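You operate a simulated robot arm through the tools that you are given. There is no shell and no other tool.

You run a simulated two-armed robot. Do the job below in one go: nothing can be reset, and whatever is moved stays where it is left.

## Task
Berth the red ship at berth 1 and lower crane 3's boom over it.
Fine: slide the ship in to the pier and drop both its latches over the bollards before the red handwheel brings the boom down; its containers stay aboard; leave the other controls.

It is judged by the outcome, as a careful person would: the job done as asked, and still so three seconds after it is handed in. It fails if anything else is knocked over, pushed out of place, dropped, spilled or broken.

## Robot
Two 7-joint arms with fingered hands on one trunk that stands fixed in place. Base frame: the origin is at the foot of the trunk, x ahead of it, y to its left, z up; the work surface is at about z = 760. Lengths are in mm, angles in degrees, forces in N, time in s.
The left shoulder is at [30, 136, 1130], the right one opposite. Each reaches about 1253 mm from its shoulder. Payload 5 kg a hand.
The tool frame of a hand sits at the grasp point between the pads (the TCP): z along the fingers, y along the line on which they close. The tips reach 42 mm beyond it. The gripper opens to 208 mm; its body begins 119 mm behind the TCP. The gripper is a hand of 4 fingers: y runs from the thumb to the fingers, the wrist lies at [0, 0, -332] in the tool frame, and closing takes about 1.5 s.
Orientation is told as [roll, pitch, yaw] about the base's x, y, z axes, in that order, counted from this pose: with the fingers straight down and closing along the base's y, the tool's x points along the base's -x, its y along +y and its z along -z.

## Interface
- The arms move only by the tool nudge_tool. It takes "left_increments", "right_increments" or both (then of equal length, played together; a hand with none holds still); each is a list that holds one entry, the list of rows, each a list of 6 numbers: the turn, a rotation vector about the tool's x, y, z in units of 8 degrees (1.0 is 8 degrees), then the shift along the tool's x, y, z in units of 30 mm (1.0 is 30 mm). In form: [[[ax, ay, az, dx, dy, dz], ...]]. A call has 1 to 20 rows; each row shifts and turns the commanded pose from where the row before left it, along the tool's axes as they then stand. "left_hand" and "right_hand" are, for a hand that has rows, the gripper command, from -1 (shut) to 1 (fully open), values between in proportion, set as the call begins (left out, the last holds). A call with a number of a shift or a turn outside -1 to 1 is refused whole. A row lasts 0.2 s, in which the tool goes at most 50 mm and 8.6 degrees; a call with a longer step from one row to the next is refused whole, and so is a gripper value outside its range. A pose out of reach is approached as far as the arm can. The call stops where the force on the tool passes 40 N (or 10 N more than at its start, if that is more) or the arm is blocked; 0.2 s more then pass. Each finger travels about 72 mm/s and halts on what it meets, pressing with about 29 N; the grip force reading is that of the motor and also rises with nothing between the fingers. The clock runs only during rows and for 0.2 s after the last one: add rows that do not move to give the fingers time. It gives the time, the measured TCP pose, the force on the tool (base axes), the opening and the grip force at its end, in the units of the frame above (readings bear some noise), with the torque about the TCP (base axes, N m) and any sound that the robot's microphone picked up.
- Cameras (640 x 400 px; columns grow to the right, rows downward): "scene" is now at [53, -9.3, 1859.3]; the picture's right is [-0.08, -1.00, 0.00], its down [-0.72, 0.06, -0.69] and it looks along [0.69, -0.06, -0.72] (base axes); focal length 344 px, centre (320, 200). "left" rides on the left gripper at [-101, 0, -145] in its tool frame; the picture's right is [0.00, -1.00, 0.00], its down [0.82, 0.00, -0.57] and it looks along [0.57, 0.00, 0.82] (tool axes); focal length 261 px, centre (320, 200). "right" rides on the right gripper at [101, 1, -145] in its tool frame; the picture's right is [-0.01, 1.00, 0.00], its down [-0.82, 0.00, -0.57] and it looks along [-0.57, 0.00, 0.82] (tool axes); focal length 261 px, centre (320, 200). There is no depth. A picture from a camera that has moved, and an enlarged one, comes with that camera's place and axes in the base frame and with its lens.
- snapshot(camera): a new picture of that camera. The clock stands still meanwhile.
- slide_trunk(by): moves the trunk up (or, below 0, down) by that many mm; the arms and the scene camera ride with it, the base frame stays. It gives what a move gives, with no picture.
- finger_targets(finger1, finger2, finger3, thumb_bend, hand): sets how far each is bent, from 0 (flat) to 1 (curled in); at 0.3 the hand is open as for a grip, at 0.7 the pads meet at the TCP. One left out holds its place. A second passes; each finger stops where it meets its share of the squeeze, and holds until it gets a number again. A gripper value or a shape takes the hand back. It gives what a move gives, with no picture; readings hold the bend of each and the force on the fingers (four entries, about 0 where the hand has none), thumb and palm.
- preshape(shape, hand): the hand has 4 fingers and takes this shape, open, in about a second: jaw (thumb against the fingers, like two jaws); tri (thumb and two fingers); tip (a fingertip pinch); poke (one finger out to press); point (the index stretched); flat (the hand flat); cup (the hand cupped); fist (a fist). The gripper value then closes the fingers along that shape, each until it touches; the sizes above hold for jaw. It gives what a move gives, with no picture.
- aim_head(pan, tilt): turns the head with the scene camera to pan (to the left, within 143 degrees either way) and tilt (down, from -29 to 69), counted from straight ahead of the robot. It gives what a move gives.
- inspect(camera, box): a new picture of the part [left, top, right, bottom] of that camera's present view, enlarged. The clock stands still meanwhile.
- close_job(): hands the job in; it is judged then, once.

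Places have to be worked out from the pictures, the camera data and where the tool is seen. Open the grippers and draw the arms clear of the work before you hand the job in, unless the task says otherwise.

The tools are called as a command line: name --argument value ..., lists and objects as JSON in quotes. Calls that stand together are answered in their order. nudge_tool: Moves the arms, as the interface text tells. Its arguments: {"type":"object","properties":{"left_increments":{"type":"array","items":{"type":"array","items":{"type":"array","items":{"type":"number"}}}},"left_hand":{"type":"number"},"right_increments":{"type":"array","items":{"type":"array","items":{"type":"array","items":{"type":"number"}}}},"right_hand":{"type":"number"}},"required":[]} The other tools are called the same way: slide_trunk (by) moves the trunk up or down; preshape (shape, hand) gives the hand a shape; finger_targets (finger1, finger2, finger3, thumb_bend, hand) moves the fingers one by one; aim_head (pan, tilt) turns the head that bears the scene camera; snapshot (camera) takes a picture; inspect (camera, box) takes an enlarged picture of a part of a camera's view; close_job () hands the job in.

At the start:

```text
time: 0.0
left_eef_pos: [636.1, 142.1, 1092.4]
left_ee_rot: [0.0, 0.0, 0.0]
left_contact_force: [-0.7, -0.7, 0.7]
left_torque: [0.0, -0.01, -0.04]
left_opening: 207.8
left_gripper_force: 0.0
left_shape: jaw
left_bend: [0.3, 0.3, 0.3, 0.3]
left_finger forces: [0.0, 0.0, 0.0, 0.0, 0.0, 0.0]
right_eef_pos: [720.0, -477.0, 1163.8]
right_ee_rot: [0.0, 0.0, -0.1]
right_contact_force: [0.2, 0.8, 0.5]
right_torque: [-0.01, -0.02, -0.01]
right_opening: 207.9
right_gripper_force: 0.0
right_shape: jaw
right_bend: [0.3, 0.3, 0.3, 0.3]
right_finger forces: [0.1, 0.0, 0.0, 0.1, 0.0, 0.0]
trunk travel left (down, up): [-150.0, 340.0]
head pan, tilt (commanded): [-4.5, 46.0]
```

scene: 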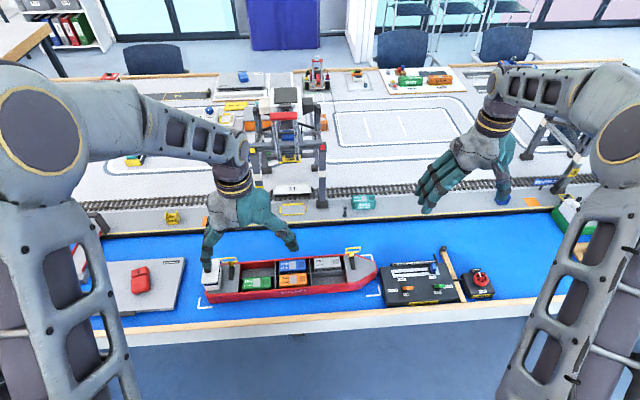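
right: 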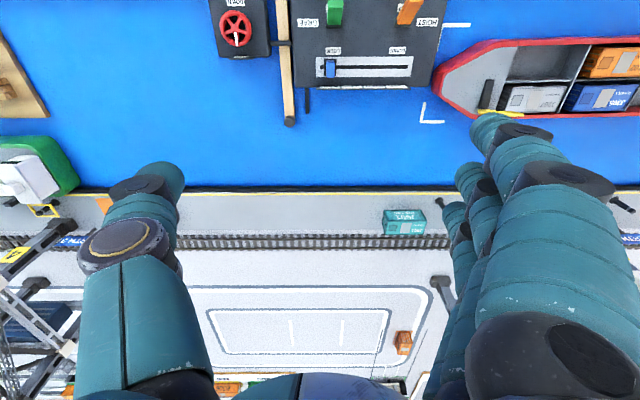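
left: 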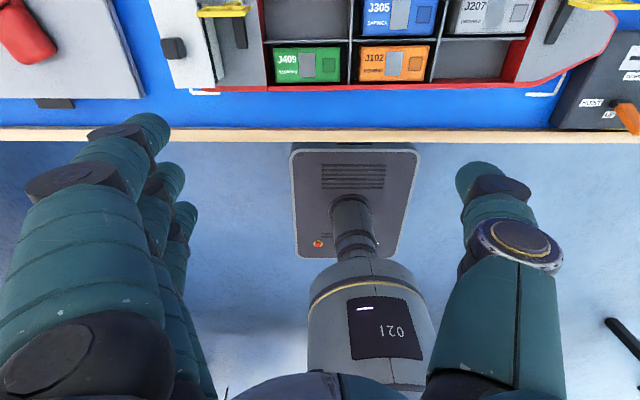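

I'll start by looking closer at the scene: the ship, pier, bollards, crane and control panel.

inspect --camera "scene" --box '[180, 180, 400, 318]'

inspect --camera "scene" --box '[360, 180, 580, 318]'

inspect --camera "scene" --box '[80, 60, 360, 235]'

inspect --camera "scene" --box '[360, 60, 640, 235]'

```text
2.90 times, centred on (290, 249) of scene
camera zoom: at [53.0, -9.3, 1859.3], right [-0.08, -1.0, 0.0], down [-0.72, 0.06, -0.69], along [0.69, -0.06, -0.72], focal length 996 px, centre (407, 58)
```

zoom: 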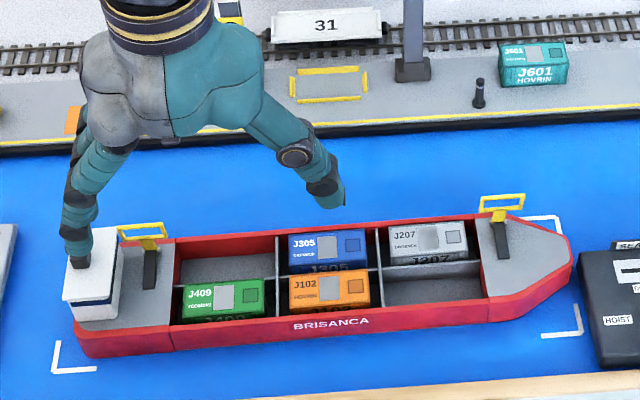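

```text
2.90 times, centred on (470, 249) of scene
camera zoom: at [53.0, -9.3, 1859.3], right [-0.08, -1.0, 0.0], down [-0.72, 0.06, -0.69], along [0.69, -0.06, -0.72], focal length 996 px, centre (-115, 58)
```

zoom: 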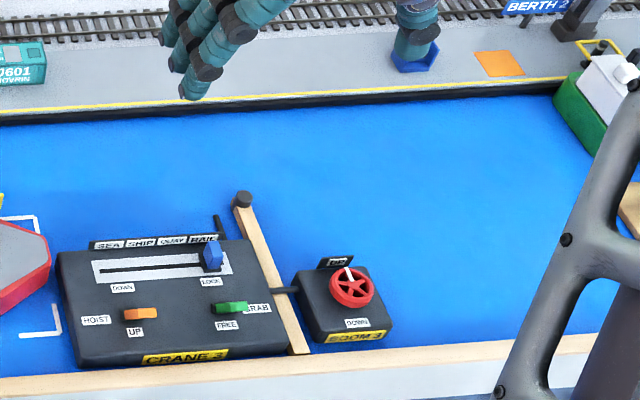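

```text
2.29 times, centred on (220, 148) of scene
camera zoom: at [53.0, -9.3, 1859.3], right [-0.08, -1.0, 0.0], down [-0.72, 0.06, -0.69], along [0.69, -0.06, -0.72], focal length 785 px, centre (549, 320)
```

zoom: 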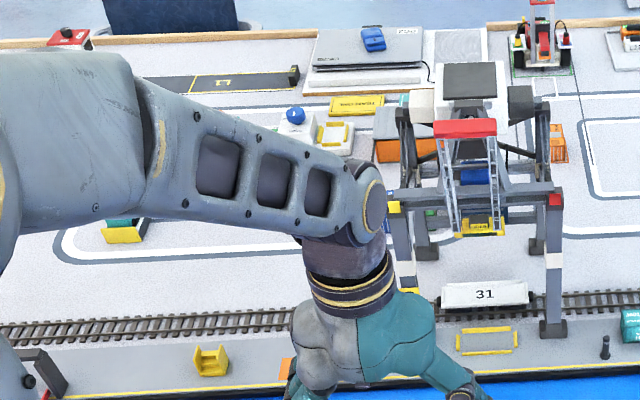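

```text
2.29 times, centred on (500, 148) of scene
camera zoom: at [53.0, -9.3, 1859.3], right [-0.08, -1.0, 0.0], down [-0.72, 0.06, -0.69], along [0.69, -0.06, -0.72], focal length 785 px, centre (-91, 320)
```

zoom: 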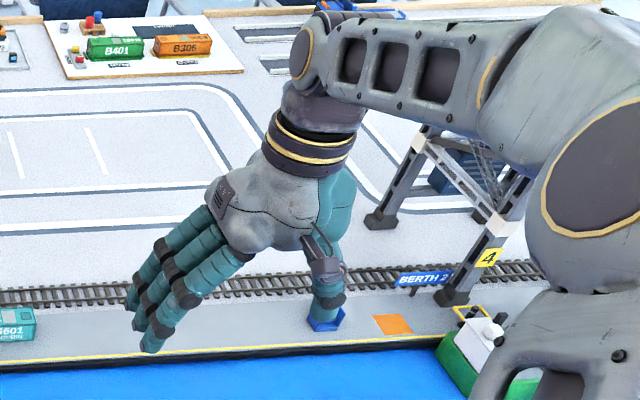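

The left hand hides the stern part of the ship and the pier behind it. I move the left arm up and to the left so I can see it all.

nudge_tool --left_increments '[[[0, 0, 0, 0.5, 1, -0.8], [0, 0, 0, 0.5, 1, -0.8], [0, 0, 0, 0.5, 1, -0.8], [0, 0, 0, 0.5, 1, -0.8], [0, 0, 0, 0.5, 1, -0.5], [0, 0, 0, 0.5, 1, -0.5], [0, 0, 0, 0.5, 1, 0], [0, 0, 0, 0.5, 1, 0]]]'

snapshot --camera "scene"

snapshot --camera "left"

```text
time: 1.8
left_eef_pos: [512.6, 383.3, 1219.6]
left_ee_rot: [-0.1, -0.1, -0.2]
left_contact_force: [-0.3, 0.4, -0.8]
left_torque: [-0.05, -0.11, 0.03]
left_opening: 207.6
left_gripper_force: 0.1
left_shape: jaw
left_bend: [0.3, 0.3, 0.3, 0.3]
left_finger forces: [0.0, 0.0, 0.0, 0.0, 0.0, 0.1]
right_eef_pos: [719.2, -477.5, 1165.2]
right_ee_rot: [0.0, -0.2, -0.1]
right_contact_force: [-0.4, -0.2, 1.0]
right_torque: [-0.09, -0.1, 0.02]
right_opening: 207.8
right_gripper_force: 0.1
right_shape: jaw
right_bend: [0.3, 0.3, 0.3, 0.3]
right_finger forces: [0.1, 0.0, 0.0, 0.1, 0.1, 0.1]
trunk travel left (down, up): [-150.0, 340.0]
head pan, tilt (commanded): [-4.5, 46.0]
```

```text
taken
camera scene: at [51.3, -8.0, 1859.4], right [-0.08, -1.0, 0.0], down [-0.72, 0.06, -0.7], along [0.69, -0.06, -0.72], focal length 344 px, centre (320, 200)
```

scene: 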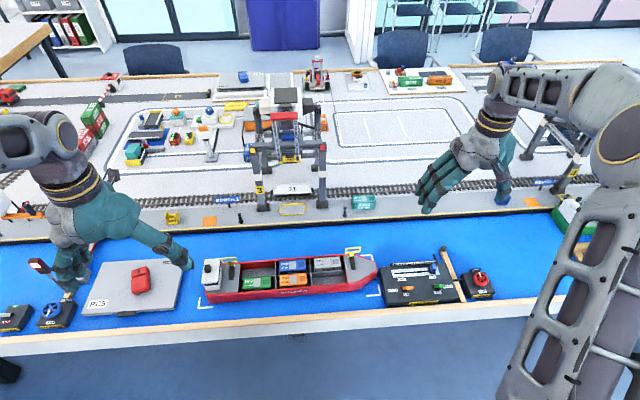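

```text
taken
camera left: at [613.4, 382.5, 1364.6], right [0.0, -1.0, 0.0], down [-0.82, 0.0, 0.57], along [-0.57, 0.0, -0.82], focal length 261 px, centre (320, 200)
```

left: 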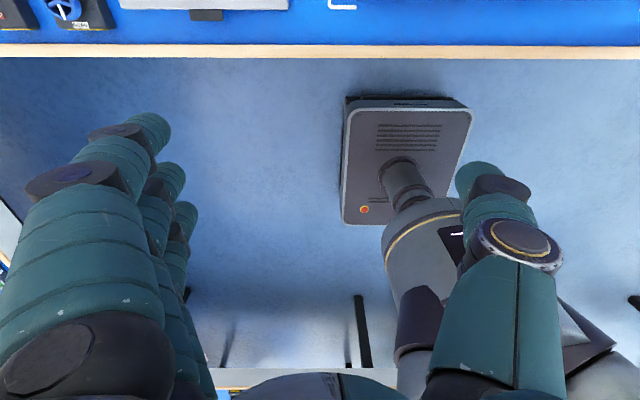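

inspect --camera "scene" --box '[190, 160, 390, 310]'

inspect --camera "scene" --box '[190, 230, 290, 305]'

inspect --camera "scene" --box '[290, 230, 390, 305]'

inspect --camera "scene" --box '[190, 160, 390, 250]'

inspect --camera "scene" --box '[370, 235, 510, 320]'

inspect --camera "scene" --box '[220, 65, 350, 225]'

```text
2.67 times, centred on (290, 235) of scene
camera zoom: at [51.3, -8.0, 1859.4], right [-0.08, -1.0, 0.0], down [-0.72, 0.06, -0.7], along [0.69, -0.06, -0.72], focal length 916 px, centre (400, 107)
```

zoom: 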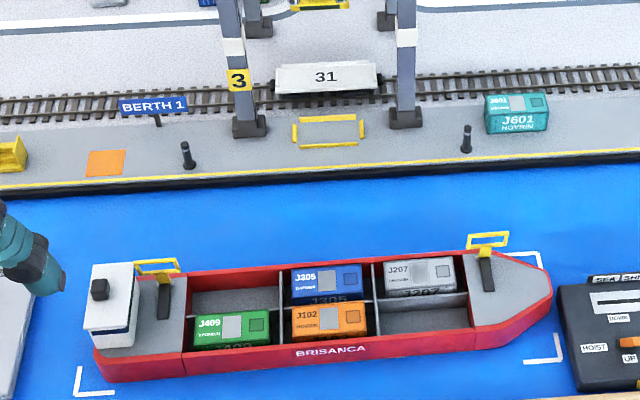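

```text
5.33 times, centred on (240, 268) of scene
camera zoom: at [51.3, -8.0, 1859.4], right [-0.08, -1.0, 0.0], down [-0.72, 0.06, -0.7], along [0.69, -0.06, -0.72], focal length 1832 px, centre (747, -160)
```

zoom: 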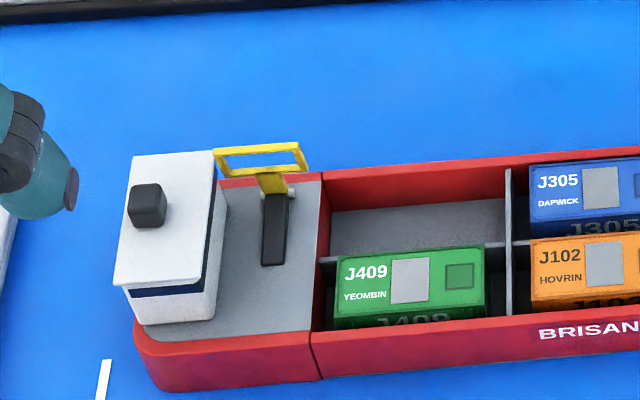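

```text
5.33 times, centred on (340, 268) of scene
camera zoom: at [51.3, -8.0, 1859.4], right [-0.08, -1.0, 0.0], down [-0.72, 0.06, -0.7], along [0.69, -0.06, -0.72], focal length 1832 px, centre (213, -160)
```

zoom: 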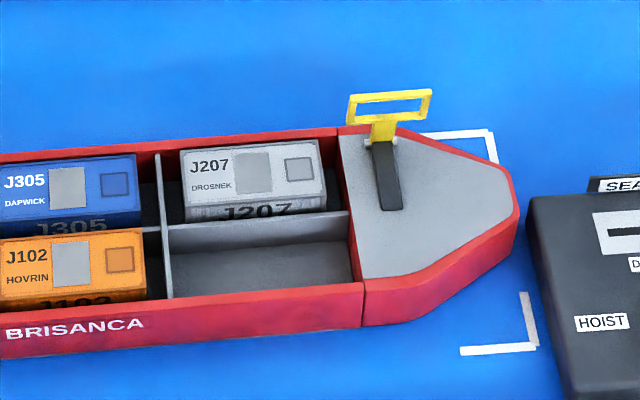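

```text
3.20 times, centred on (290, 205) of scene
camera zoom: at [51.3, -8.0, 1859.4], right [-0.08, -1.0, 0.0], down [-0.72, 0.06, -0.7], along [0.69, -0.06, -0.72], focal length 1099 px, centre (416, 184)
```

zoom: 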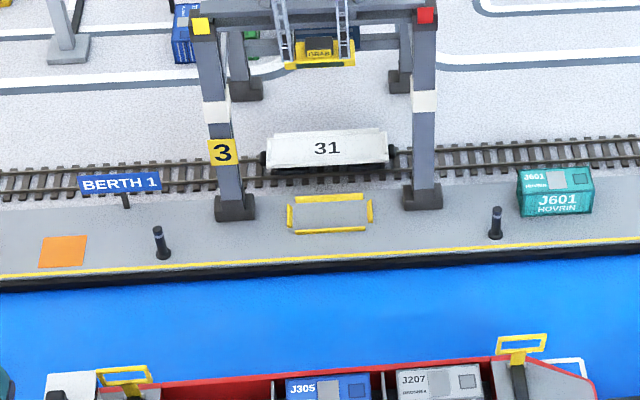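

```text
4.57 times, centred on (440, 278) of scene
camera zoom: at [51.3, -8.0, 1859.4], right [-0.08, -1.0, 0.0], down [-0.72, 0.06, -0.7], along [0.69, -0.06, -0.72], focal length 1571 px, centre (-229, -154)
```

zoom: 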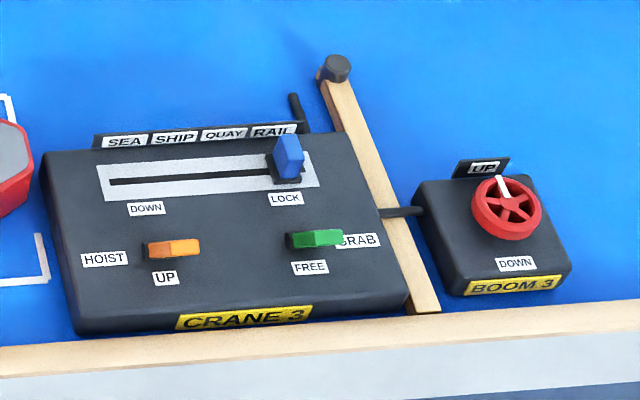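

```text
2.50 times, centred on (285, 145) of scene
camera zoom: at [51.3, -8.0, 1859.4], right [-0.08, -1.0, 0.0], down [-0.72, 0.06, -0.7], along [0.69, -0.06, -0.72], focal length 859 px, centre (408, 338)
```

zoom: 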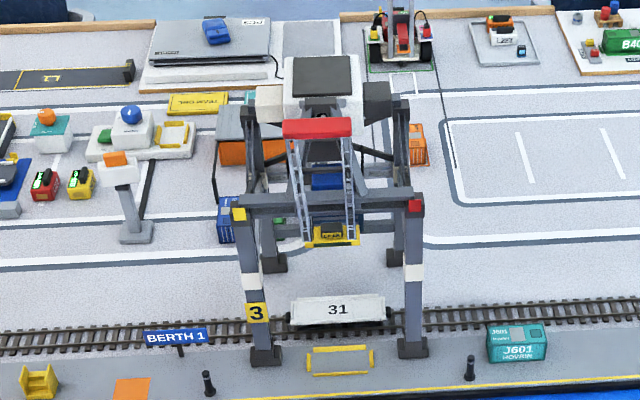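

Stern loop works out at about [745, 251, 873], the bollards at about x≈978, y≈242 and −185. I want closer views of the latches and the wheel, so I zoom with the right hand camera.

inspect --camera "right" --box '[400, 20, 640, 170]'

inspect --camera "right" --box '[190, 0, 350, 130]'

inspect --camera "left" --box '[0, 0, 400, 60]'

```text
2.67 times, centred on (520, 95) of right
camera zoom: at [617.3, -475.6, 1309.7], right [0.01, 1.0, 0.0], down [0.82, 0.0, 0.57], along [0.57, 0.0, -0.82], focal length 695 px, centre (-213, 480)
```

zoom: 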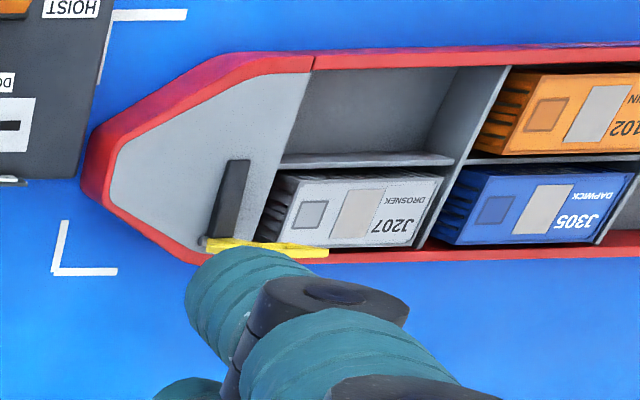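

```text
3.08 times, centred on (270, 65) of right
camera zoom: at [617.3, -475.6, 1309.7], right [0.01, 1.0, 0.0], down [0.82, 0.0, 0.57], along [0.57, 0.0, -0.82], focal length 802 px, centre (474, 615)
```

zoom: 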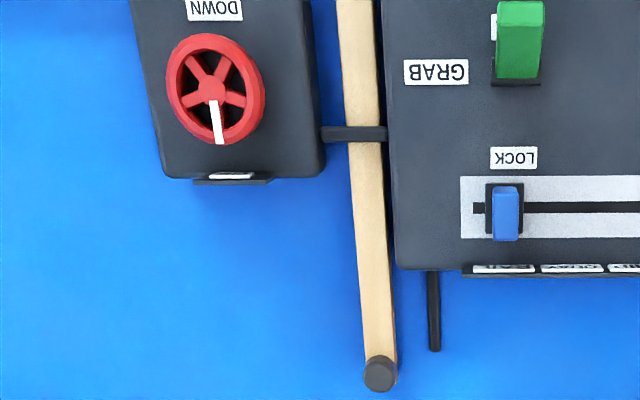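

```text
1.60 times, centred on (200, 30) of left
camera zoom: at [613.4, 382.5, 1364.6], right [0.0, -1.0, 0.0], down [-0.82, 0.0, 0.57], along [-0.57, 0.0, -0.82], focal length 417 px, centre (512, 472)
```

zoom: 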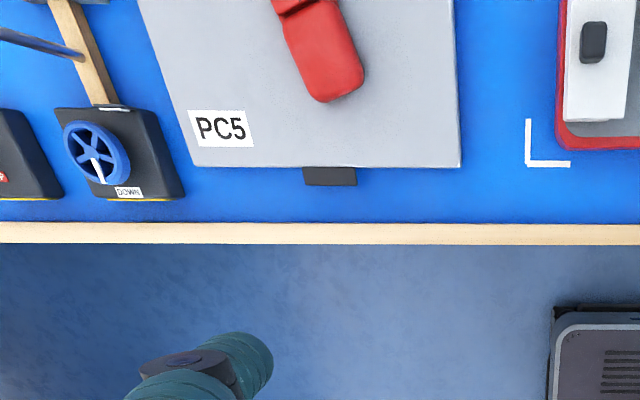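

The bow loop looks nearly edge-on from there, so the loops stand up and lean slightly back toward me. I yaw the right hand by about +88° so its camera can look sideways (toward +y) at the latch.

nudge_tool --right_increments '[[[0, 0, -1, 0, 0, 0], [0, 0, -1, 0, 0, 0], [0, 0, -1, 0, 0, 0], [0, 0, -1, 0, 0, 0], [0, 0, -1, 0, 0, 0], [0, 0, -1, 0, 0, 0], [0, 0, -1, 0, 0, 0], [0, 0, -1, 0, 0, 0], [0, 0, -1, 0, 0, 0], [0, 0, -1, 0, 0, 0], [0, 0, -1, 0, 0, 0]]]'

snapshot --camera "right"

```text
time: 4.2
left_eef_pos: [513.5, 378.5, 1219.8]
left_ee_rot: [0.1, 0.0, -0.1]
left_contact_force: [0.9, -2.6, 0.4]
left_torque: [0.34, 0.1, -0.02]
left_opening: 208.0
left_gripper_force: 0.0
left_shape: jaw
left_bend: [0.3, 0.3, 0.3, 0.3]
left_finger forces: [0.1, 0.0, 0.0, 0.0, 0.1, 0.0]
right_eef_pos: [719.8, -480.7, 1163.3]
right_ee_rot: [0.1, 0.0, 88.0]
right_contact_force: [0.5, -2.5, 1.6]
right_torque: [0.17, 0.0, 0.04]
right_opening: 207.6
right_gripper_force: 0.1
right_shape: jaw
right_bend: [0.3, 0.3, 0.3, 0.3]
right_finger forces: [0.0, 0.0, 0.0, 0.0, 0.1, 0.1]
trunk travel left (down, up): [-150.0, 340.0]
head pan, tilt (commanded): [-4.5, 46.0]
```

```text
taken
camera right: at [715.3, -580.4, 1307.3], right [-1.0, 0.04, 0.0], down [0.03, 0.82, 0.57], along [0.02, 0.57, -0.82], focal length 261 px, centre (320, 200)
```

right: 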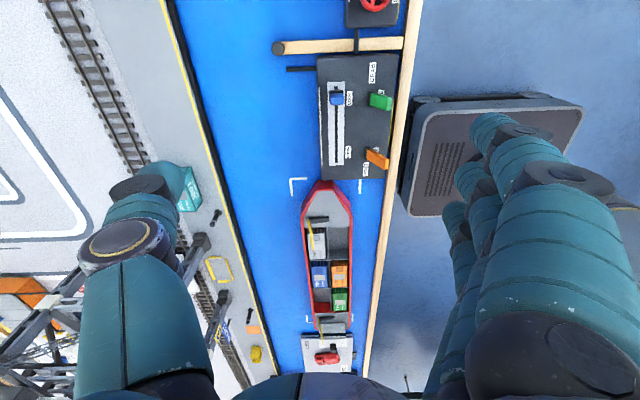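

The side view works. I bring the right hand closer, to about [745, −330, 1000], still well above the ship, to look at the latches.

nudge_tool --right_increments '[[[0, 0, 0, -0.85, -0.15, 0.9], [0, 0, 0, -0.85, -0.15, 0.9], [0, 0, 0, -0.85, -0.15, 0.9], [0, 0, 0, -0.85, -0.15, 0.9], [0, 0, 0, -0.85, -0.15, 0.9], [0, 0, 0, -0.85, -0.15, 0.9]]]'

snapshot --camera "right"

inspect --camera "right" --box '[220, 100, 440, 238]'

```text
time: 5.6
left_eef_pos: [514.7, 382.7, 1216.9]
left_ee_rot: [0.0, 0.1, -0.2]
left_contact_force: [0.1, -0.1, -0.1]
left_torque: [-0.07, 0.1, 0.01]
left_opening: 207.7
left_gripper_force: 0.1
left_shape: jaw
left_bend: [0.3, 0.3, 0.3, 0.3]
left_finger forces: [0.0, 0.0, 0.0, 0.1, 0.0, 0.0]
right_eef_pos: [754.0, -328.5, 996.5]
right_ee_rot: [0.0, 0.0, 87.9]
right_contact_force: [1.6, -0.4, 0.3]
right_torque: [0.06, 0.09, -0.01]
right_opening: 207.9
right_gripper_force: 0.1
right_shape: jaw
right_bend: [0.3, 0.3, 0.3, 0.3]
right_finger forces: [0.1, 0.0, 0.0, 0.0, 0.0, 0.1]
trunk travel left (down, up): [-150.0, 340.0]
head pan, tilt (commanded): [-4.5, 46.0]
```

```text
taken
camera right: at [749.1, -427.3, 1142.1], right [-1.0, 0.04, 0.0], down [0.03, 0.82, 0.57], along [0.02, 0.57, -0.82], focal length 261 px, centre (320, 200)
```

right: 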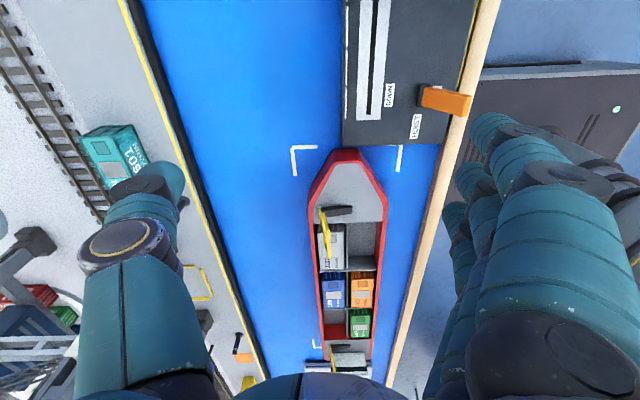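

```text
2.90 times, centred on (330, 169) of right
camera zoom: at [749.1, -427.3, 1142.1], right [-1.0, 0.04, 0.0], down [0.03, 0.82, 0.57], along [0.02, 0.57, -0.82], focal length 756 px, centre (291, 290)
```

zoom: 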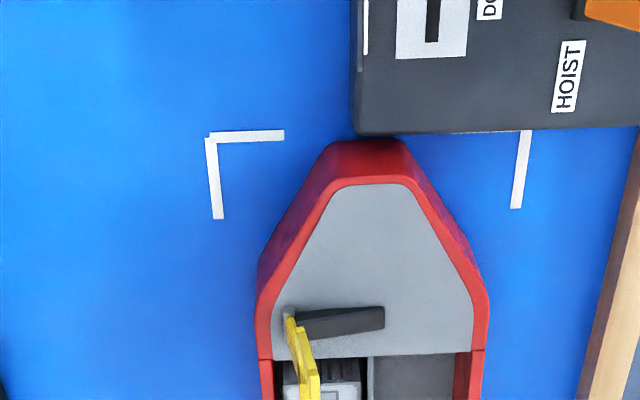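

The latch is clear now: a black handle lying on the deck toward me, a yellow loop standing up at the hull's far edge, leaning slightly back. Hull near side x≈649, rim z≈822, gap bow–panel ≈15 mm. I turn the right hand back, shut both hands as pushers and bring them in front of the ship's near side.

nudge_tool --left_increments '[[[0, 0, 0, -0.14, -0.552, 0.664], [0, 0, 0, -0.14, -0.552, 0.664], [0, 0, 0, -0.14, -0.552, 0.664], [0, 0, 0, -0.14, -0.552, 0.664], [0, 0, 0, -0.14, -0.552, 0.664], [0, 0, 0, -0.14, -0.552, 0.664], [0, 0, 0, -0.14, -0.552, 0.664], [0, 0, 0, -0.14, -0.552, 0.664], [0, 0, 0, -0.14, -0.552, 0.664], [0, 0, 0, -0.14, -0.552, 0.664], [0, 0, 0, -0.14, -0.552, 0.664]]]' --right_increments '[[[0, 0, 1, 0, 0, 0], [0, 0, 1, 0, 0, 0], [0, 0, 1, 0, 0, 0], [0, 0, 1, 0, 0, 0], [0, 0, 1, 0, 0, 0], [0, 0, 1, 0, 0, 0], [0, 0, 1, 0, 0, 0], [0, 0, 1, 0, 0, 0], [0, 0, 1, 0, 0, 0], [0, 0, 1, 0, 0, 0], [0, 0, 1, 0, 0, 0]]]' --left_hand -1 --right_hand -1

nudge_tool --right_increments '[[[0, 0, 0, 0.81, 0.78, 0], [0, 0, 0, 0.81, 0.78, 0], [0, 0, 0, 0.81, 0.78, 0], [0, 0, 0, 0.81, 0.78, 0], [0, 0, 0, 0.81, 0.78, 0], [0, 0, 0, 0.81, 0.78, 0], [0, 0, 0, 0.81, 0.78, 0], [0, 0, 0, 0.81, 0.78, 0]]]'

snapshot --camera "scene"

snapshot --camera "right"

snapshot --camera "left"

```text
time: 8.0
left_eef_pos: [562.5, 199.9, 998.8]
left_ee_rot: [0.0, 0.0, 0.1]
left_contact_force: [1.2, 0.3, 0.6]
left_torque: [0.01, 0.02, 0.0]
left_opening: 0.1
left_gripper_force: 29.1
left_shape: jaw
left_bend: [0.7, 0.7, 0.7, 0.7]
left_finger forces: [0.1, 0.0, 0.0, 0.1, 0.0, 0.1]
right_eef_pos: [752.2, -327.1, 1001.6]
right_ee_rot: [0.0, -0.1, -0.1]
right_contact_force: [0.3, 0.1, -0.4]
right_torque: [0.06, 0.07, -0.02]
right_opening: 0.0
right_gripper_force: 29.1
right_shape: jaw
right_bend: [0.7, 0.7, 0.7, 0.7]
right_finger forces: [0.1, 0.0, 0.0, 0.1, 0.0, 0.0]
trunk travel left (down, up): [-150.0, 340.0]
head pan, tilt (commanded): [-4.5, 46.0]
```

```text
time: 9.8
left_eef_pos: [563.2, 200.4, 999.9]
left_ee_rot: [0.0, -0.2, 0.0]
left_contact_force: [-0.4, 1.4, 0.3]
left_torque: [-0.11, -0.06, -0.02]
left_opening: 0.2
left_gripper_force: 28.9
left_shape: jaw
left_bend: [0.7, 0.7, 0.7, 0.7]
left_finger forces: [0.0, 0.1, 0.0, 0.0, 0.0, 0.0]
right_eef_pos: [557.1, -135.9, 1001.5]
right_ee_rot: [0.0, -0.1, -0.1]
right_contact_force: [0.1, 0.0, 0.0]
right_torque: [-0.05, -0.05, 0.0]
right_opening: 0.2
right_gripper_force: 28.7
right_shape: jaw
right_bend: [0.7, 0.7, 0.7, 0.7]
right_finger forces: [0.1, 0.1, 0.0, 0.1, 0.0, 0.0]
trunk travel left (down, up): [-150.0, 340.0]
head pan, tilt (commanded): [-4.5, 46.0]
```

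```text
taken
camera scene: at [52.1, -8.0, 1859.4], right [-0.08, -1.0, 0.0], down [-0.72, 0.06, -0.69], along [0.69, -0.06, -0.72], focal length 344 px, centre (320, 200)
```

scene: 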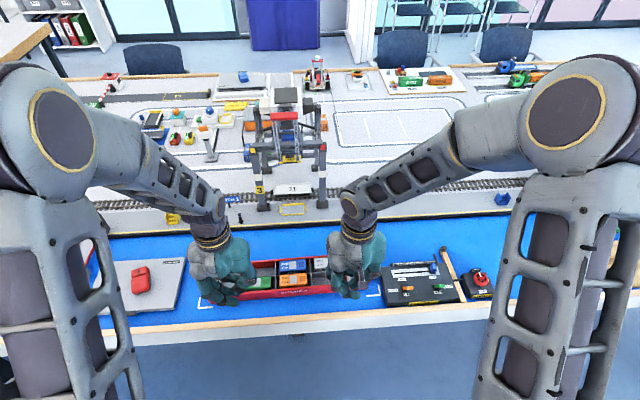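

```text
taken
camera right: at [455.5, -134.7, 1146.4], right [0.01, 1.0, 0.0], down [0.82, 0.0, 0.57], along [0.57, 0.0, -0.82], focal length 261 px, centre (320, 200)
```

right: 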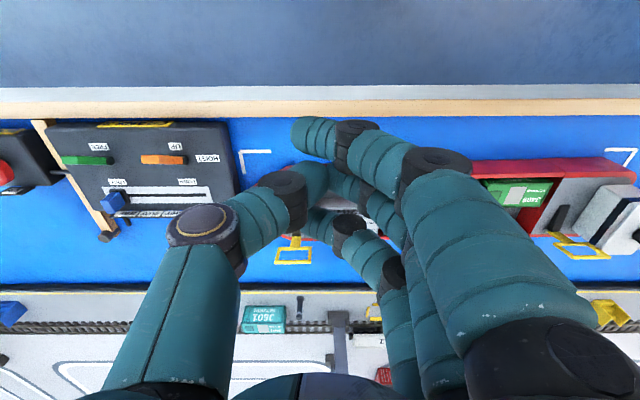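

```text
taken
camera left: at [664.1, 201.7, 1144.9], right [0.0, -1.0, 0.0], down [-0.82, 0.0, 0.57], along [-0.57, 0.0, -0.82], focal length 261 px, centre (320, 200)
```

left: 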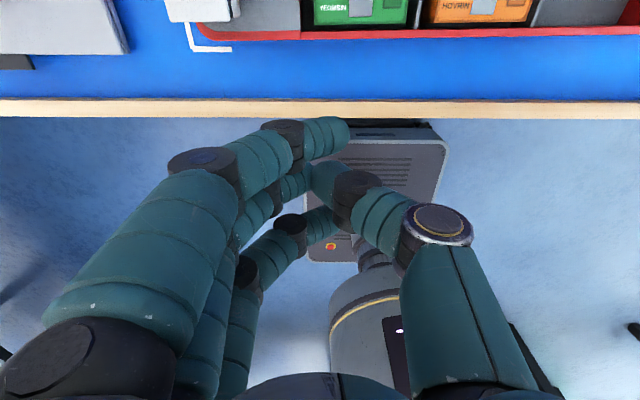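

Both shut hands are in front of the ship (x≈560); the wood strip ends at x≈572 and the hull starts at x≈645. I lower both hands to TCP z≈832 (tips ≈790), below the rim height of 822.

nudge_tool --left_increments '[[[0, 0, 0, 0, 0, 0.93], [0, 0, 0, 0, 0, 0.93], [0, 0, 0, 0, 0, 0.93], [0, 0, 0, 0, 0, 0.93], [0, 0, 0, 0, 0, 0.93], [0, 0, 0, 0, 0, 0.93]]]' --right_increments '[[[0, 0, 0, 0, 0, 0.93], [0, 0, 0, 0, 0, 0.93], [0, 0, 0, 0, 0, 0.93], [0, 0, 0, 0, 0, 0.93], [0, 0, 0, 0, 0, 0.93], [0, 0, 0, 0, 0, 0.93]]]'

snapshot --camera "left"

snapshot --camera "scene"

```text
time: 11.2
left_eef_pos: [562.5, 199.3, 832.2]
left_ee_rot: [-0.1, 0.0, -0.2]
left_contact_force: [1.3, 0.3, 0.5]
left_torque: [0.0, 0.09, 0.05]
left_opening: 0.0
left_gripper_force: 29.0
left_shape: jaw
left_bend: [0.7, 0.7, 0.7, 0.7]
left_finger forces: [0.0, 0.1, 0.1, 0.0, 0.0, 0.1]
right_eef_pos: [559.3, -138.4, 832.2]
right_ee_rot: [0.0, 0.0, 0.1]
right_contact_force: [1.4, -0.4, -0.1]
right_torque: [0.02, 0.15, -0.01]
right_opening: 0.2
right_gripper_force: 28.5
right_shape: jaw
right_bend: [0.7, 0.7, 0.7, 0.7]
right_finger forces: [0.0, 0.0, 0.1, 0.0, 0.0, 0.1]
trunk travel left (down, up): [-150.0, 340.0]
head pan, tilt (commanded): [-4.5, 46.0]
```

```text
taken
camera left: at [664.8, 198.5, 976.7], right [0.0, -1.0, 0.0], down [-0.82, 0.0, 0.57], along [-0.57, 0.0, -0.82], focal length 261 px, centre (320, 200)
```

left: 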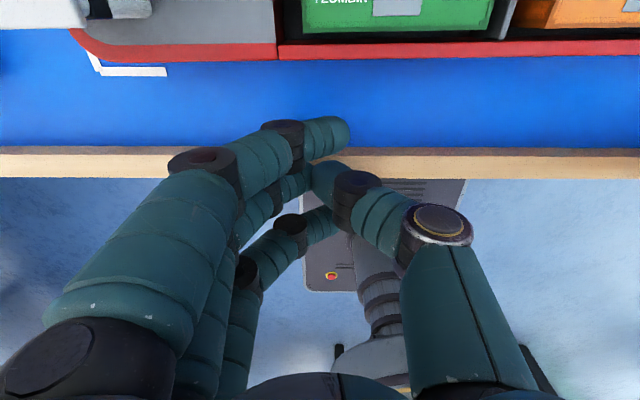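

```text
taken
camera scene: at [55.1, -8.8, 1859.1], right [-0.08, -1.0, 0.0], down [-0.72, 0.06, -0.69], along [0.69, -0.06, -0.72], focal length 344 px, centre (320, 200)
```

scene: 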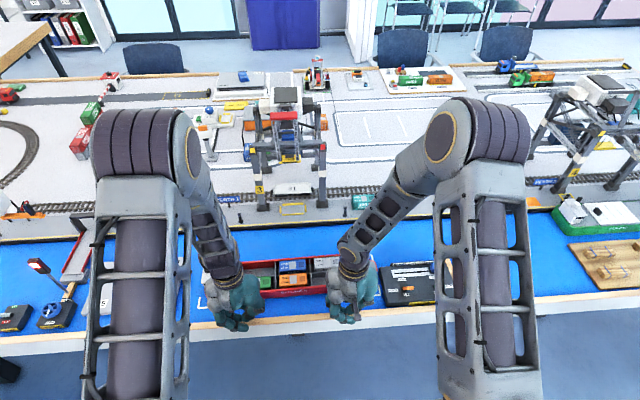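

Fingertips' front edge is at x≈610, hull at about 645. I advance both hands slowly toward the hull and watch the forces.

nudge_tool --left_increments '[[[0, 0, 0, -0.4, 0, 0], [0, 0, 0, -0.4, 0, 0], [0, 0, 0, -0.2, 0, 0], [0, 0, 0, 0, 0, 0]]]' --right_increments '[[[0, 0, 0, -0.45, 0, 0], [0, 0, 0, -0.45, 0, 0], [0, 0, 0, -0.2, 0, 0], [0, 0, 0, 0, 0, 0]]]'

snapshot --camera "left"

snapshot --camera "right"

```text
time: 12.2
left_eef_pos: [591.5, 200.8, 832.7]
left_ee_rot: [0.0, 0.0, 0.0]
left_contact_force: [0.1, -0.3, 0.1]
left_torque: [0.01, -0.03, 0.0]
left_opening: 0.0
left_gripper_force: 29.5
left_shape: jaw
left_bend: [0.7, 0.7, 0.7, 0.7]
left_finger forces: [0.0, 0.0, 0.0, 0.0, 0.0, 0.0]
right_eef_pos: [590.5, -138.3, 832.5]
right_ee_rot: [0.1, 0.0, 0.0]
right_contact_force: [0.3, 0.1, 0.7]
right_torque: [0.03, -0.04, -0.03]
right_opening: 0.1
right_gripper_force: 28.4
right_shape: jaw
right_bend: [0.7, 0.7, 0.7, 0.7]
right_finger forces: [0.1, 0.0, 0.1, 0.1, 0.1, 0.0]
trunk travel left (down, up): [-150.0, 340.0]
head pan, tilt (commanded): [-4.5, 46.0]
```

```text
taken
camera left: at [693.4, 200.1, 977.8], right [0.0, -1.0, 0.0], down [-0.82, 0.0, 0.57], along [-0.57, 0.0, -0.82], focal length 261 px, centre (320, 200)
```

left: 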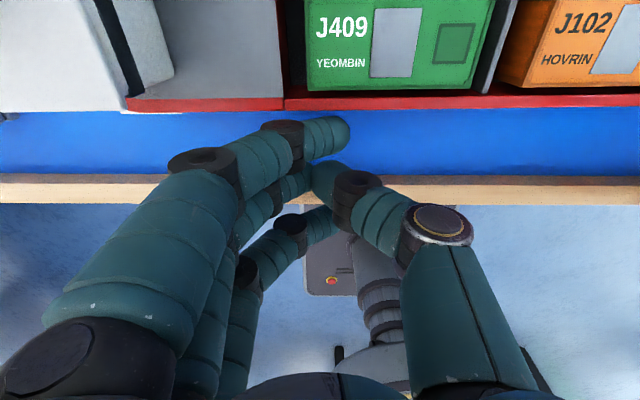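

```text
taken
camera right: at [490.4, -137.0, 979.0], right [0.01, 1.0, 0.0], down [0.82, 0.0, 0.57], along [0.57, 0.0, -0.82], focal length 261 px, centre (320, 200)
```

right: 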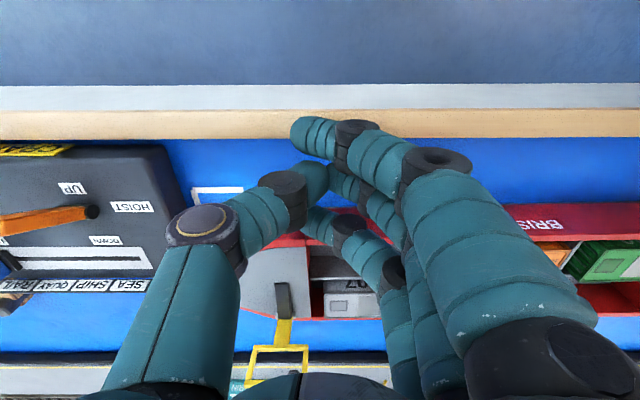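

No contact yet; about 5–10 mm to go. I continue slowly with both hands in step.

nudge_tool --left_increments '[[[0, 0, 0, -0.2, 0, 0], [0, 0, 0, -0.2, 0, 0], [0, 0, 0, -0.2, 0, 0], [0, 0, 0, -0.2, 0, 0]]]' --right_increments '[[[0, 0, 0, -0.2, 0, 0], [0, 0, 0, -0.2, 0, 0], [0, 0, 0, -0.2, 0, 0], [0, 0, 0, -0.2, 0, 0]]]'

snapshot --camera "left"

snapshot --camera "right"

```text
time: 13.2
left_eef_pos: [617.2, 200.3, 831.9]
left_ee_rot: [0.0, 0.1, 0.0]
left_contact_force: [-3.5, 0.2, -0.3]
left_torque: [0.0, 0.1, 0.02]
left_opening: 0.2
left_gripper_force: 28.9
left_shape: jaw
left_bend: [0.7, 0.7, 0.7, 0.7]
left_finger forces: [3.2, 0.0, 0.0, 0.1, 0.0, 0.1]
right_eef_pos: [615.6, -140.3, 833.4]
right_ee_rot: [0.0, -0.1, 0.0]
right_contact_force: [-2.8, -0.6, 1.1]
right_torque: [0.0, 0.02, -0.02]
right_opening: 0.3
right_gripper_force: 28.6
right_shape: jaw
right_bend: [0.7, 0.7, 0.7, 0.7]
right_finger forces: [0.0, 0.1, 2.3, 0.1, 0.0, 0.0]
trunk travel left (down, up): [-150.0, 340.0]
head pan, tilt (commanded): [-4.5, 46.0]
```

```text
taken
camera left: at [719.0, 200.0, 977.6], right [0.0, -1.0, 0.0], down [-0.82, 0.0, 0.57], along [-0.57, 0.0, -0.82], focal length 261 px, centre (320, 200)
```

left: 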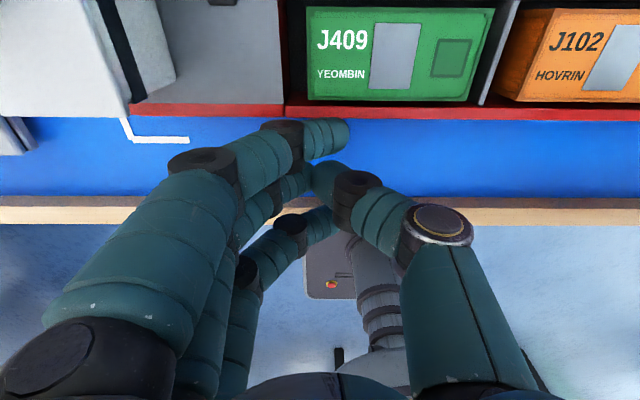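

```text
taken
camera right: at [513.9, -137.9, 978.7], right [0.01, 1.0, 0.0], down [0.82, 0.0, 0.57], along [0.57, 0.0, -0.82], focal length 261 px, centre (320, 200)
```

right: 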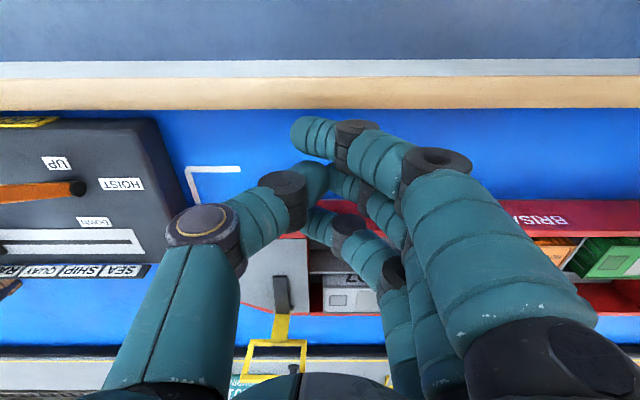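

Both hands are in contact with about 3 N each and the ship slides easily. I keep pushing in step, another 120 mm, at a gentle speed.

nudge_tool --left_increments '[[[0, 0, 0, -0.25, 0, 0], [0, 0, 0, -0.25, 0, 0], [0, 0, 0, -0.25, 0, 0], [0, 0, 0, -0.25, 0, 0], [0, 0, 0, -0.25, 0, 0], [0, 0, 0, -0.25, 0, 0], [0, 0, 0, -0.25, 0, 0], [0, 0, 0, -0.25, 0, 0], [0, 0, 0, -0.25, 0, 0], [0, 0, 0, -0.25, 0, 0], [0, 0, 0, -0.25, 0, 0], [0, 0, 0, -0.25, 0, 0], [0, 0, 0, -0.25, 0, 0], [0, 0, 0, -0.25, 0, 0]]]' --right_increments '[[[0, 0, 0, -0.25, 0, 0], [0, 0, 0, -0.25, 0, 0], [0, 0, 0, -0.25, 0, 0], [0, 0, 0, -0.25, 0, 0], [0, 0, 0, -0.25, 0, 0], [0, 0, 0, -0.25, 0, 0], [0, 0, 0, -0.25, 0, 0], [0, 0, 0, -0.25, 0, 0], [0, 0, 0, -0.25, 0, 0], [0, 0, 0, -0.25, 0, 0], [0, 0, 0, -0.25, 0, 0], [0, 0, 0, -0.25, 0, 0], [0, 0, 0, -0.25, 0, 0], [0, 0, 0, -0.25, 0, 0]]]'

snapshot --camera "scene"

snapshot --camera "right"

snapshot --camera "left"

```text
time: 16.2
left_eef_pos: [721.6, 198.7, 832.3]
left_ee_rot: [-0.1, -0.1, 0.0]
left_contact_force: [-1.6, 0.2, -0.1]
left_torque: [0.01, 0.06, 0.01]
left_opening: 0.1
left_gripper_force: 29.0
left_shape: jaw
left_bend: [0.7, 0.7, 0.7, 0.7]
left_finger forces: [1.9, 0.0, 0.0, 0.1, 0.0, 0.1]
right_eef_pos: [719.6, -137.0, 833.5]
right_ee_rot: [-0.1, 0.0, 0.0]
right_contact_force: [-0.8, -0.3, -0.4]
right_torque: [-0.05, 0.07, -0.06]
right_opening: 0.1
right_gripper_force: 28.6
right_shape: jaw
right_bend: [0.7, 0.7, 0.7, 0.7]
right_finger forces: [0.1, 0.1, 1.3, 0.0, 0.0, 0.0]
trunk travel left (down, up): [-150.0, 340.0]
head pan, tilt (commanded): [-4.5, 46.0]
```

```text
taken
camera scene: at [53.4, -9.1, 1859.3], right [-0.08, -1.0, 0.0], down [-0.72, 0.06, -0.69], along [0.69, -0.06, -0.72], focal length 344 px, centre (320, 200)
```

scene: 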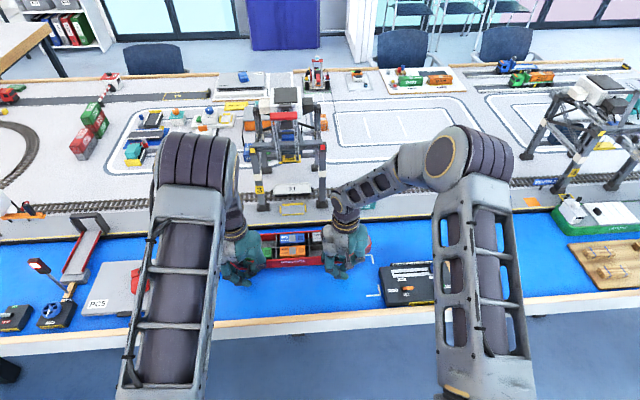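

```text
taken
camera right: at [618.9, -135.9, 979.2], right [0.01, 1.0, 0.0], down [0.82, 0.0, 0.57], along [0.57, 0.0, -0.82], focal length 261 px, centre (320, 200)
```

right: 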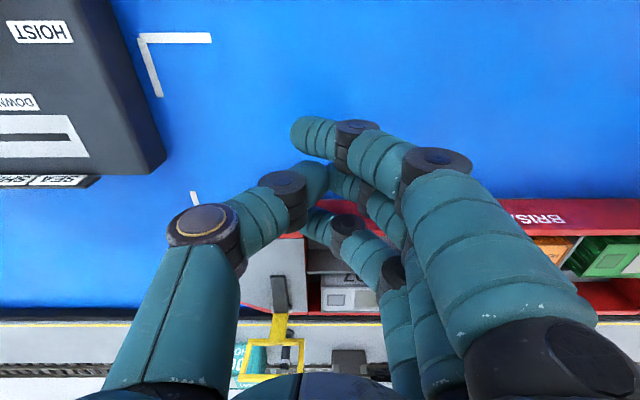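

```text
taken
camera left: at [822.3, 199.2, 977.5], right [0.0, -1.0, 0.0], down [-0.82, 0.0, 0.57], along [-0.57, 0.0, -0.82], focal length 261 px, centre (320, 200)
```

left: 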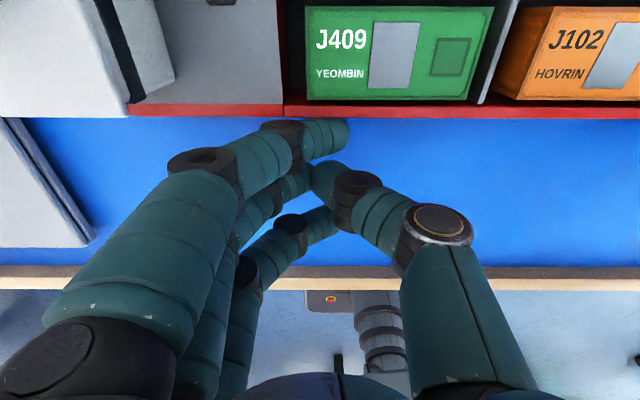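

The ship has moved about 120 mm with light force. I zoom in to see the remaining gap and the latch/bollard alignment.

inspect --camera "right" --box '[180, 260, 400, 400]'

inspect --camera "scene" --box '[200, 180, 400, 305]'

```text
2.86 times, centred on (290, 330) of right
camera zoom: at [618.9, -135.9, 979.2], right [0.01, 1.0, 0.0], down [0.82, 0.0, 0.57], along [0.57, 0.0, -0.82], focal length 745 px, centre (406, -171)
```

zoom: 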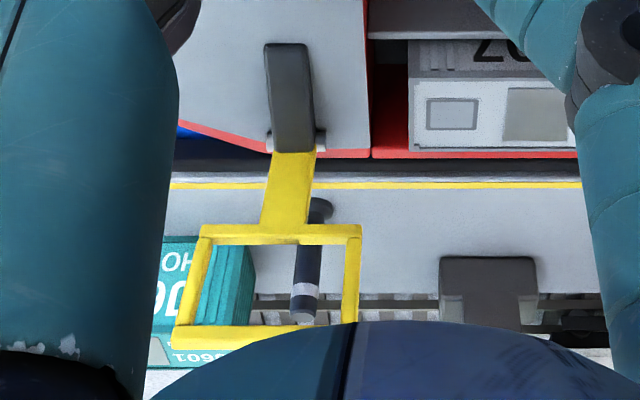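

```text
3.20 times, centred on (300, 242) of scene
camera zoom: at [53.4, -9.1, 1859.3], right [-0.08, -1.0, 0.0], down [-0.72, 0.06, -0.69], along [0.69, -0.06, -0.72], focal length 1099 px, centre (384, 64)
```

zoom: 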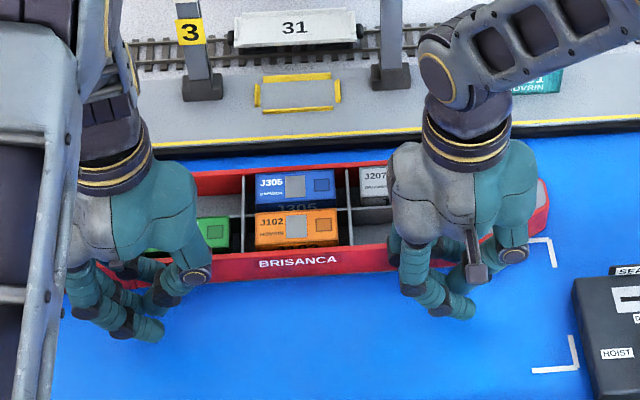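

The bow latch (y≈−177) is well lined up with its bollard (y≈−178 to −185), with roughly 60–70 mm left to the pier. I push on 45 mm more.

nudge_tool --left_increments '[[[0, 0, 0, -0.25, 0, 0], [0, 0, 0, -0.25, 0, 0], [0, 0, 0, -0.25, 0, 0], [0, 0, 0, -0.25, 0, 0], [0, 0, 0, -0.25, 0, 0], [0, 0, 0, -0.25, 0, 0]]]' --right_increments '[[[0, 0, 0, -0.25, 0, 0], [0, 0, 0, -0.25, 0, 0], [0, 0, 0, -0.25, 0, 0], [0, 0, 0, -0.25, 0, 0], [0, 0, 0, -0.25, 0, 0], [0, 0, 0, -0.25, 0, 0]]]'

inspect --camera "right" --box '[180, 260, 400, 400]'

inspect --camera "scene" --box '[200, 180, 400, 305]'

```text
time: 17.6
left_eef_pos: [766.8, 198.7, 831.3]
left_ee_rot: [0.1, 0.1, -0.1]
left_contact_force: [-1.1, 0.4, 0.0]
left_torque: [-0.01, 0.04, 0.03]
left_opening: 0.1
left_gripper_force: 29.3
left_shape: jaw
left_bend: [0.7, 0.7, 0.7, 0.7]
left_finger forces: [2.4, 0.1, 0.0, 0.1, 0.0, 0.0]
right_eef_pos: [763.8, -137.4, 834.8]
right_ee_rot: [0.1, 0.1, -0.1]
right_contact_force: [-0.8, -0.5, 0.4]
right_torque: [0.0, 0.02, -0.05]
right_opening: 0.1
right_gripper_force: 28.6
right_shape: jaw
right_bend: [0.7, 0.7, 0.7, 0.7]
right_finger forces: [0.0, 0.1, 1.4, 0.1, 0.0, 0.0]
trunk travel left (down, up): [-150.0, 340.0]
head pan, tilt (commanded): [-4.5, 46.0]
```

```text
2.86 times, centred on (290, 330) of right
camera zoom: at [664.1, -135.5, 980.6], right [0.01, 1.0, 0.0], down [0.82, -0.01, 0.57], along [0.57, 0.0, -0.82], focal length 745 px, centre (406, -171)
```

zoom: 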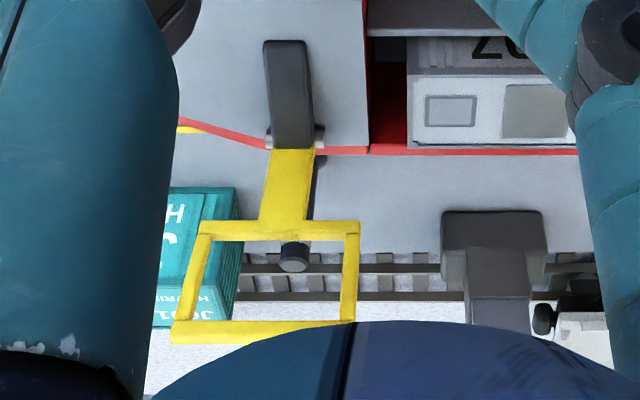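

```text
3.20 times, centred on (300, 242) of scene
camera zoom: at [53.2, -9.2, 1859.3], right [-0.08, -1.0, 0.0], down [-0.72, 0.06, -0.69], along [0.69, -0.06, -0.72], focal length 1099 px, centre (384, 64)
```

zoom: 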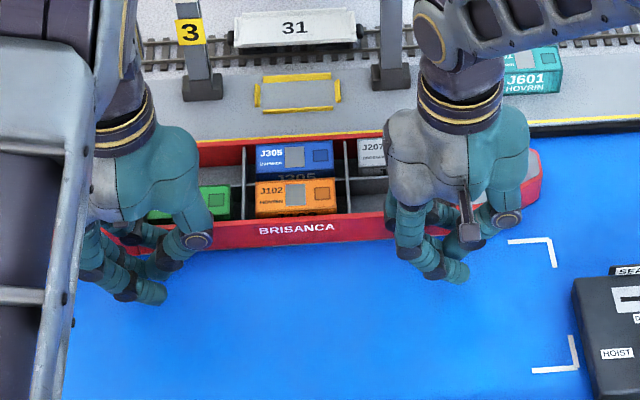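

About 20 mm remains. I close it slowly and watch for the contact force with the pier.

nudge_tool --left_increments '[[[0, 0, 0, -0.12, 0, 0], [0, 0, 0, -0.12, 0, 0], [0, 0, 0, -0.12, 0, 0], [0, 0, 0, -0.12, 0, 0]]]' --right_increments '[[[0, 0, 0, -0.12, 0, 0], [0, 0, 0, -0.12, 0, 0], [0, 0, 0, -0.12, 0, 0], [0, 0, 0, -0.12, 0, 0]]]'

inspect --camera "right" --box '[180, 260, 400, 400]'

inspect --camera "scene" --box '[200, 180, 400, 305]'

```text
time: 18.6
left_eef_pos: [778.9, 199.9, 831.9]
left_ee_rot: [0.0, 0.0, 0.0]
left_contact_force: [-15.4, 0.8, 1.5]
left_torque: [0.05, 0.24, -0.05]
left_opening: 0.0
left_gripper_force: 29.0
left_shape: jaw
left_bend: [0.7, 0.7, 0.7, 0.7]
left_finger forces: [15.0, 0.0, 0.0, 0.0, 0.0, 0.0]
right_eef_pos: [778.2, -138.1, 835.0]
right_ee_rot: [0.0, 0.0, -0.1]
right_contact_force: [-5.5, -0.2, 0.4]
right_torque: [-0.03, 0.09, -0.06]
right_opening: 0.2
right_gripper_force: 29.0
right_shape: jaw
right_bend: [0.7, 0.7, 0.7, 0.7]
right_finger forces: [0.0, 0.1, 5.6, 0.0, 0.0, 0.0]
trunk travel left (down, up): [-150.0, 340.0]
head pan, tilt (commanded): [-4.5, 46.0]
```

```text
2.86 times, centred on (290, 330) of right
camera zoom: at [676.8, -136.3, 980.0], right [0.01, 1.0, 0.0], down [0.82, 0.0, 0.57], along [0.57, 0.0, -0.82], focal length 745 px, centre (406, -171)
```

zoom: 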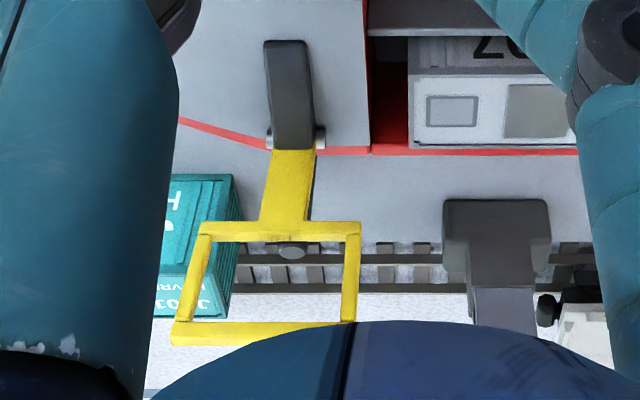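

```text
3.20 times, centred on (300, 242) of scene
camera zoom: at [50.7, -9.1, 1859.4], right [-0.08, -1.0, 0.0], down [-0.72, 0.06, -0.7], along [0.69, -0.06, -0.72], focal length 1099 px, centre (384, 64)
```

zoom: 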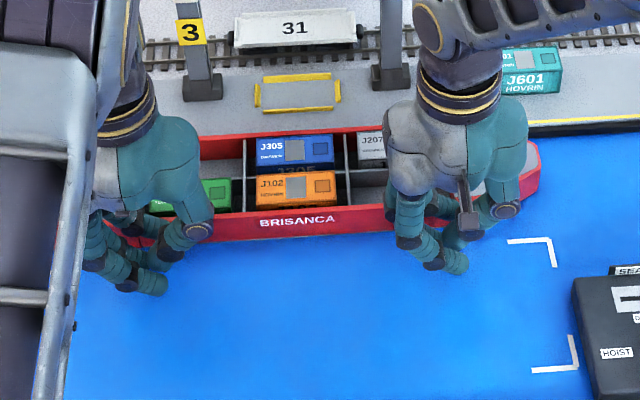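

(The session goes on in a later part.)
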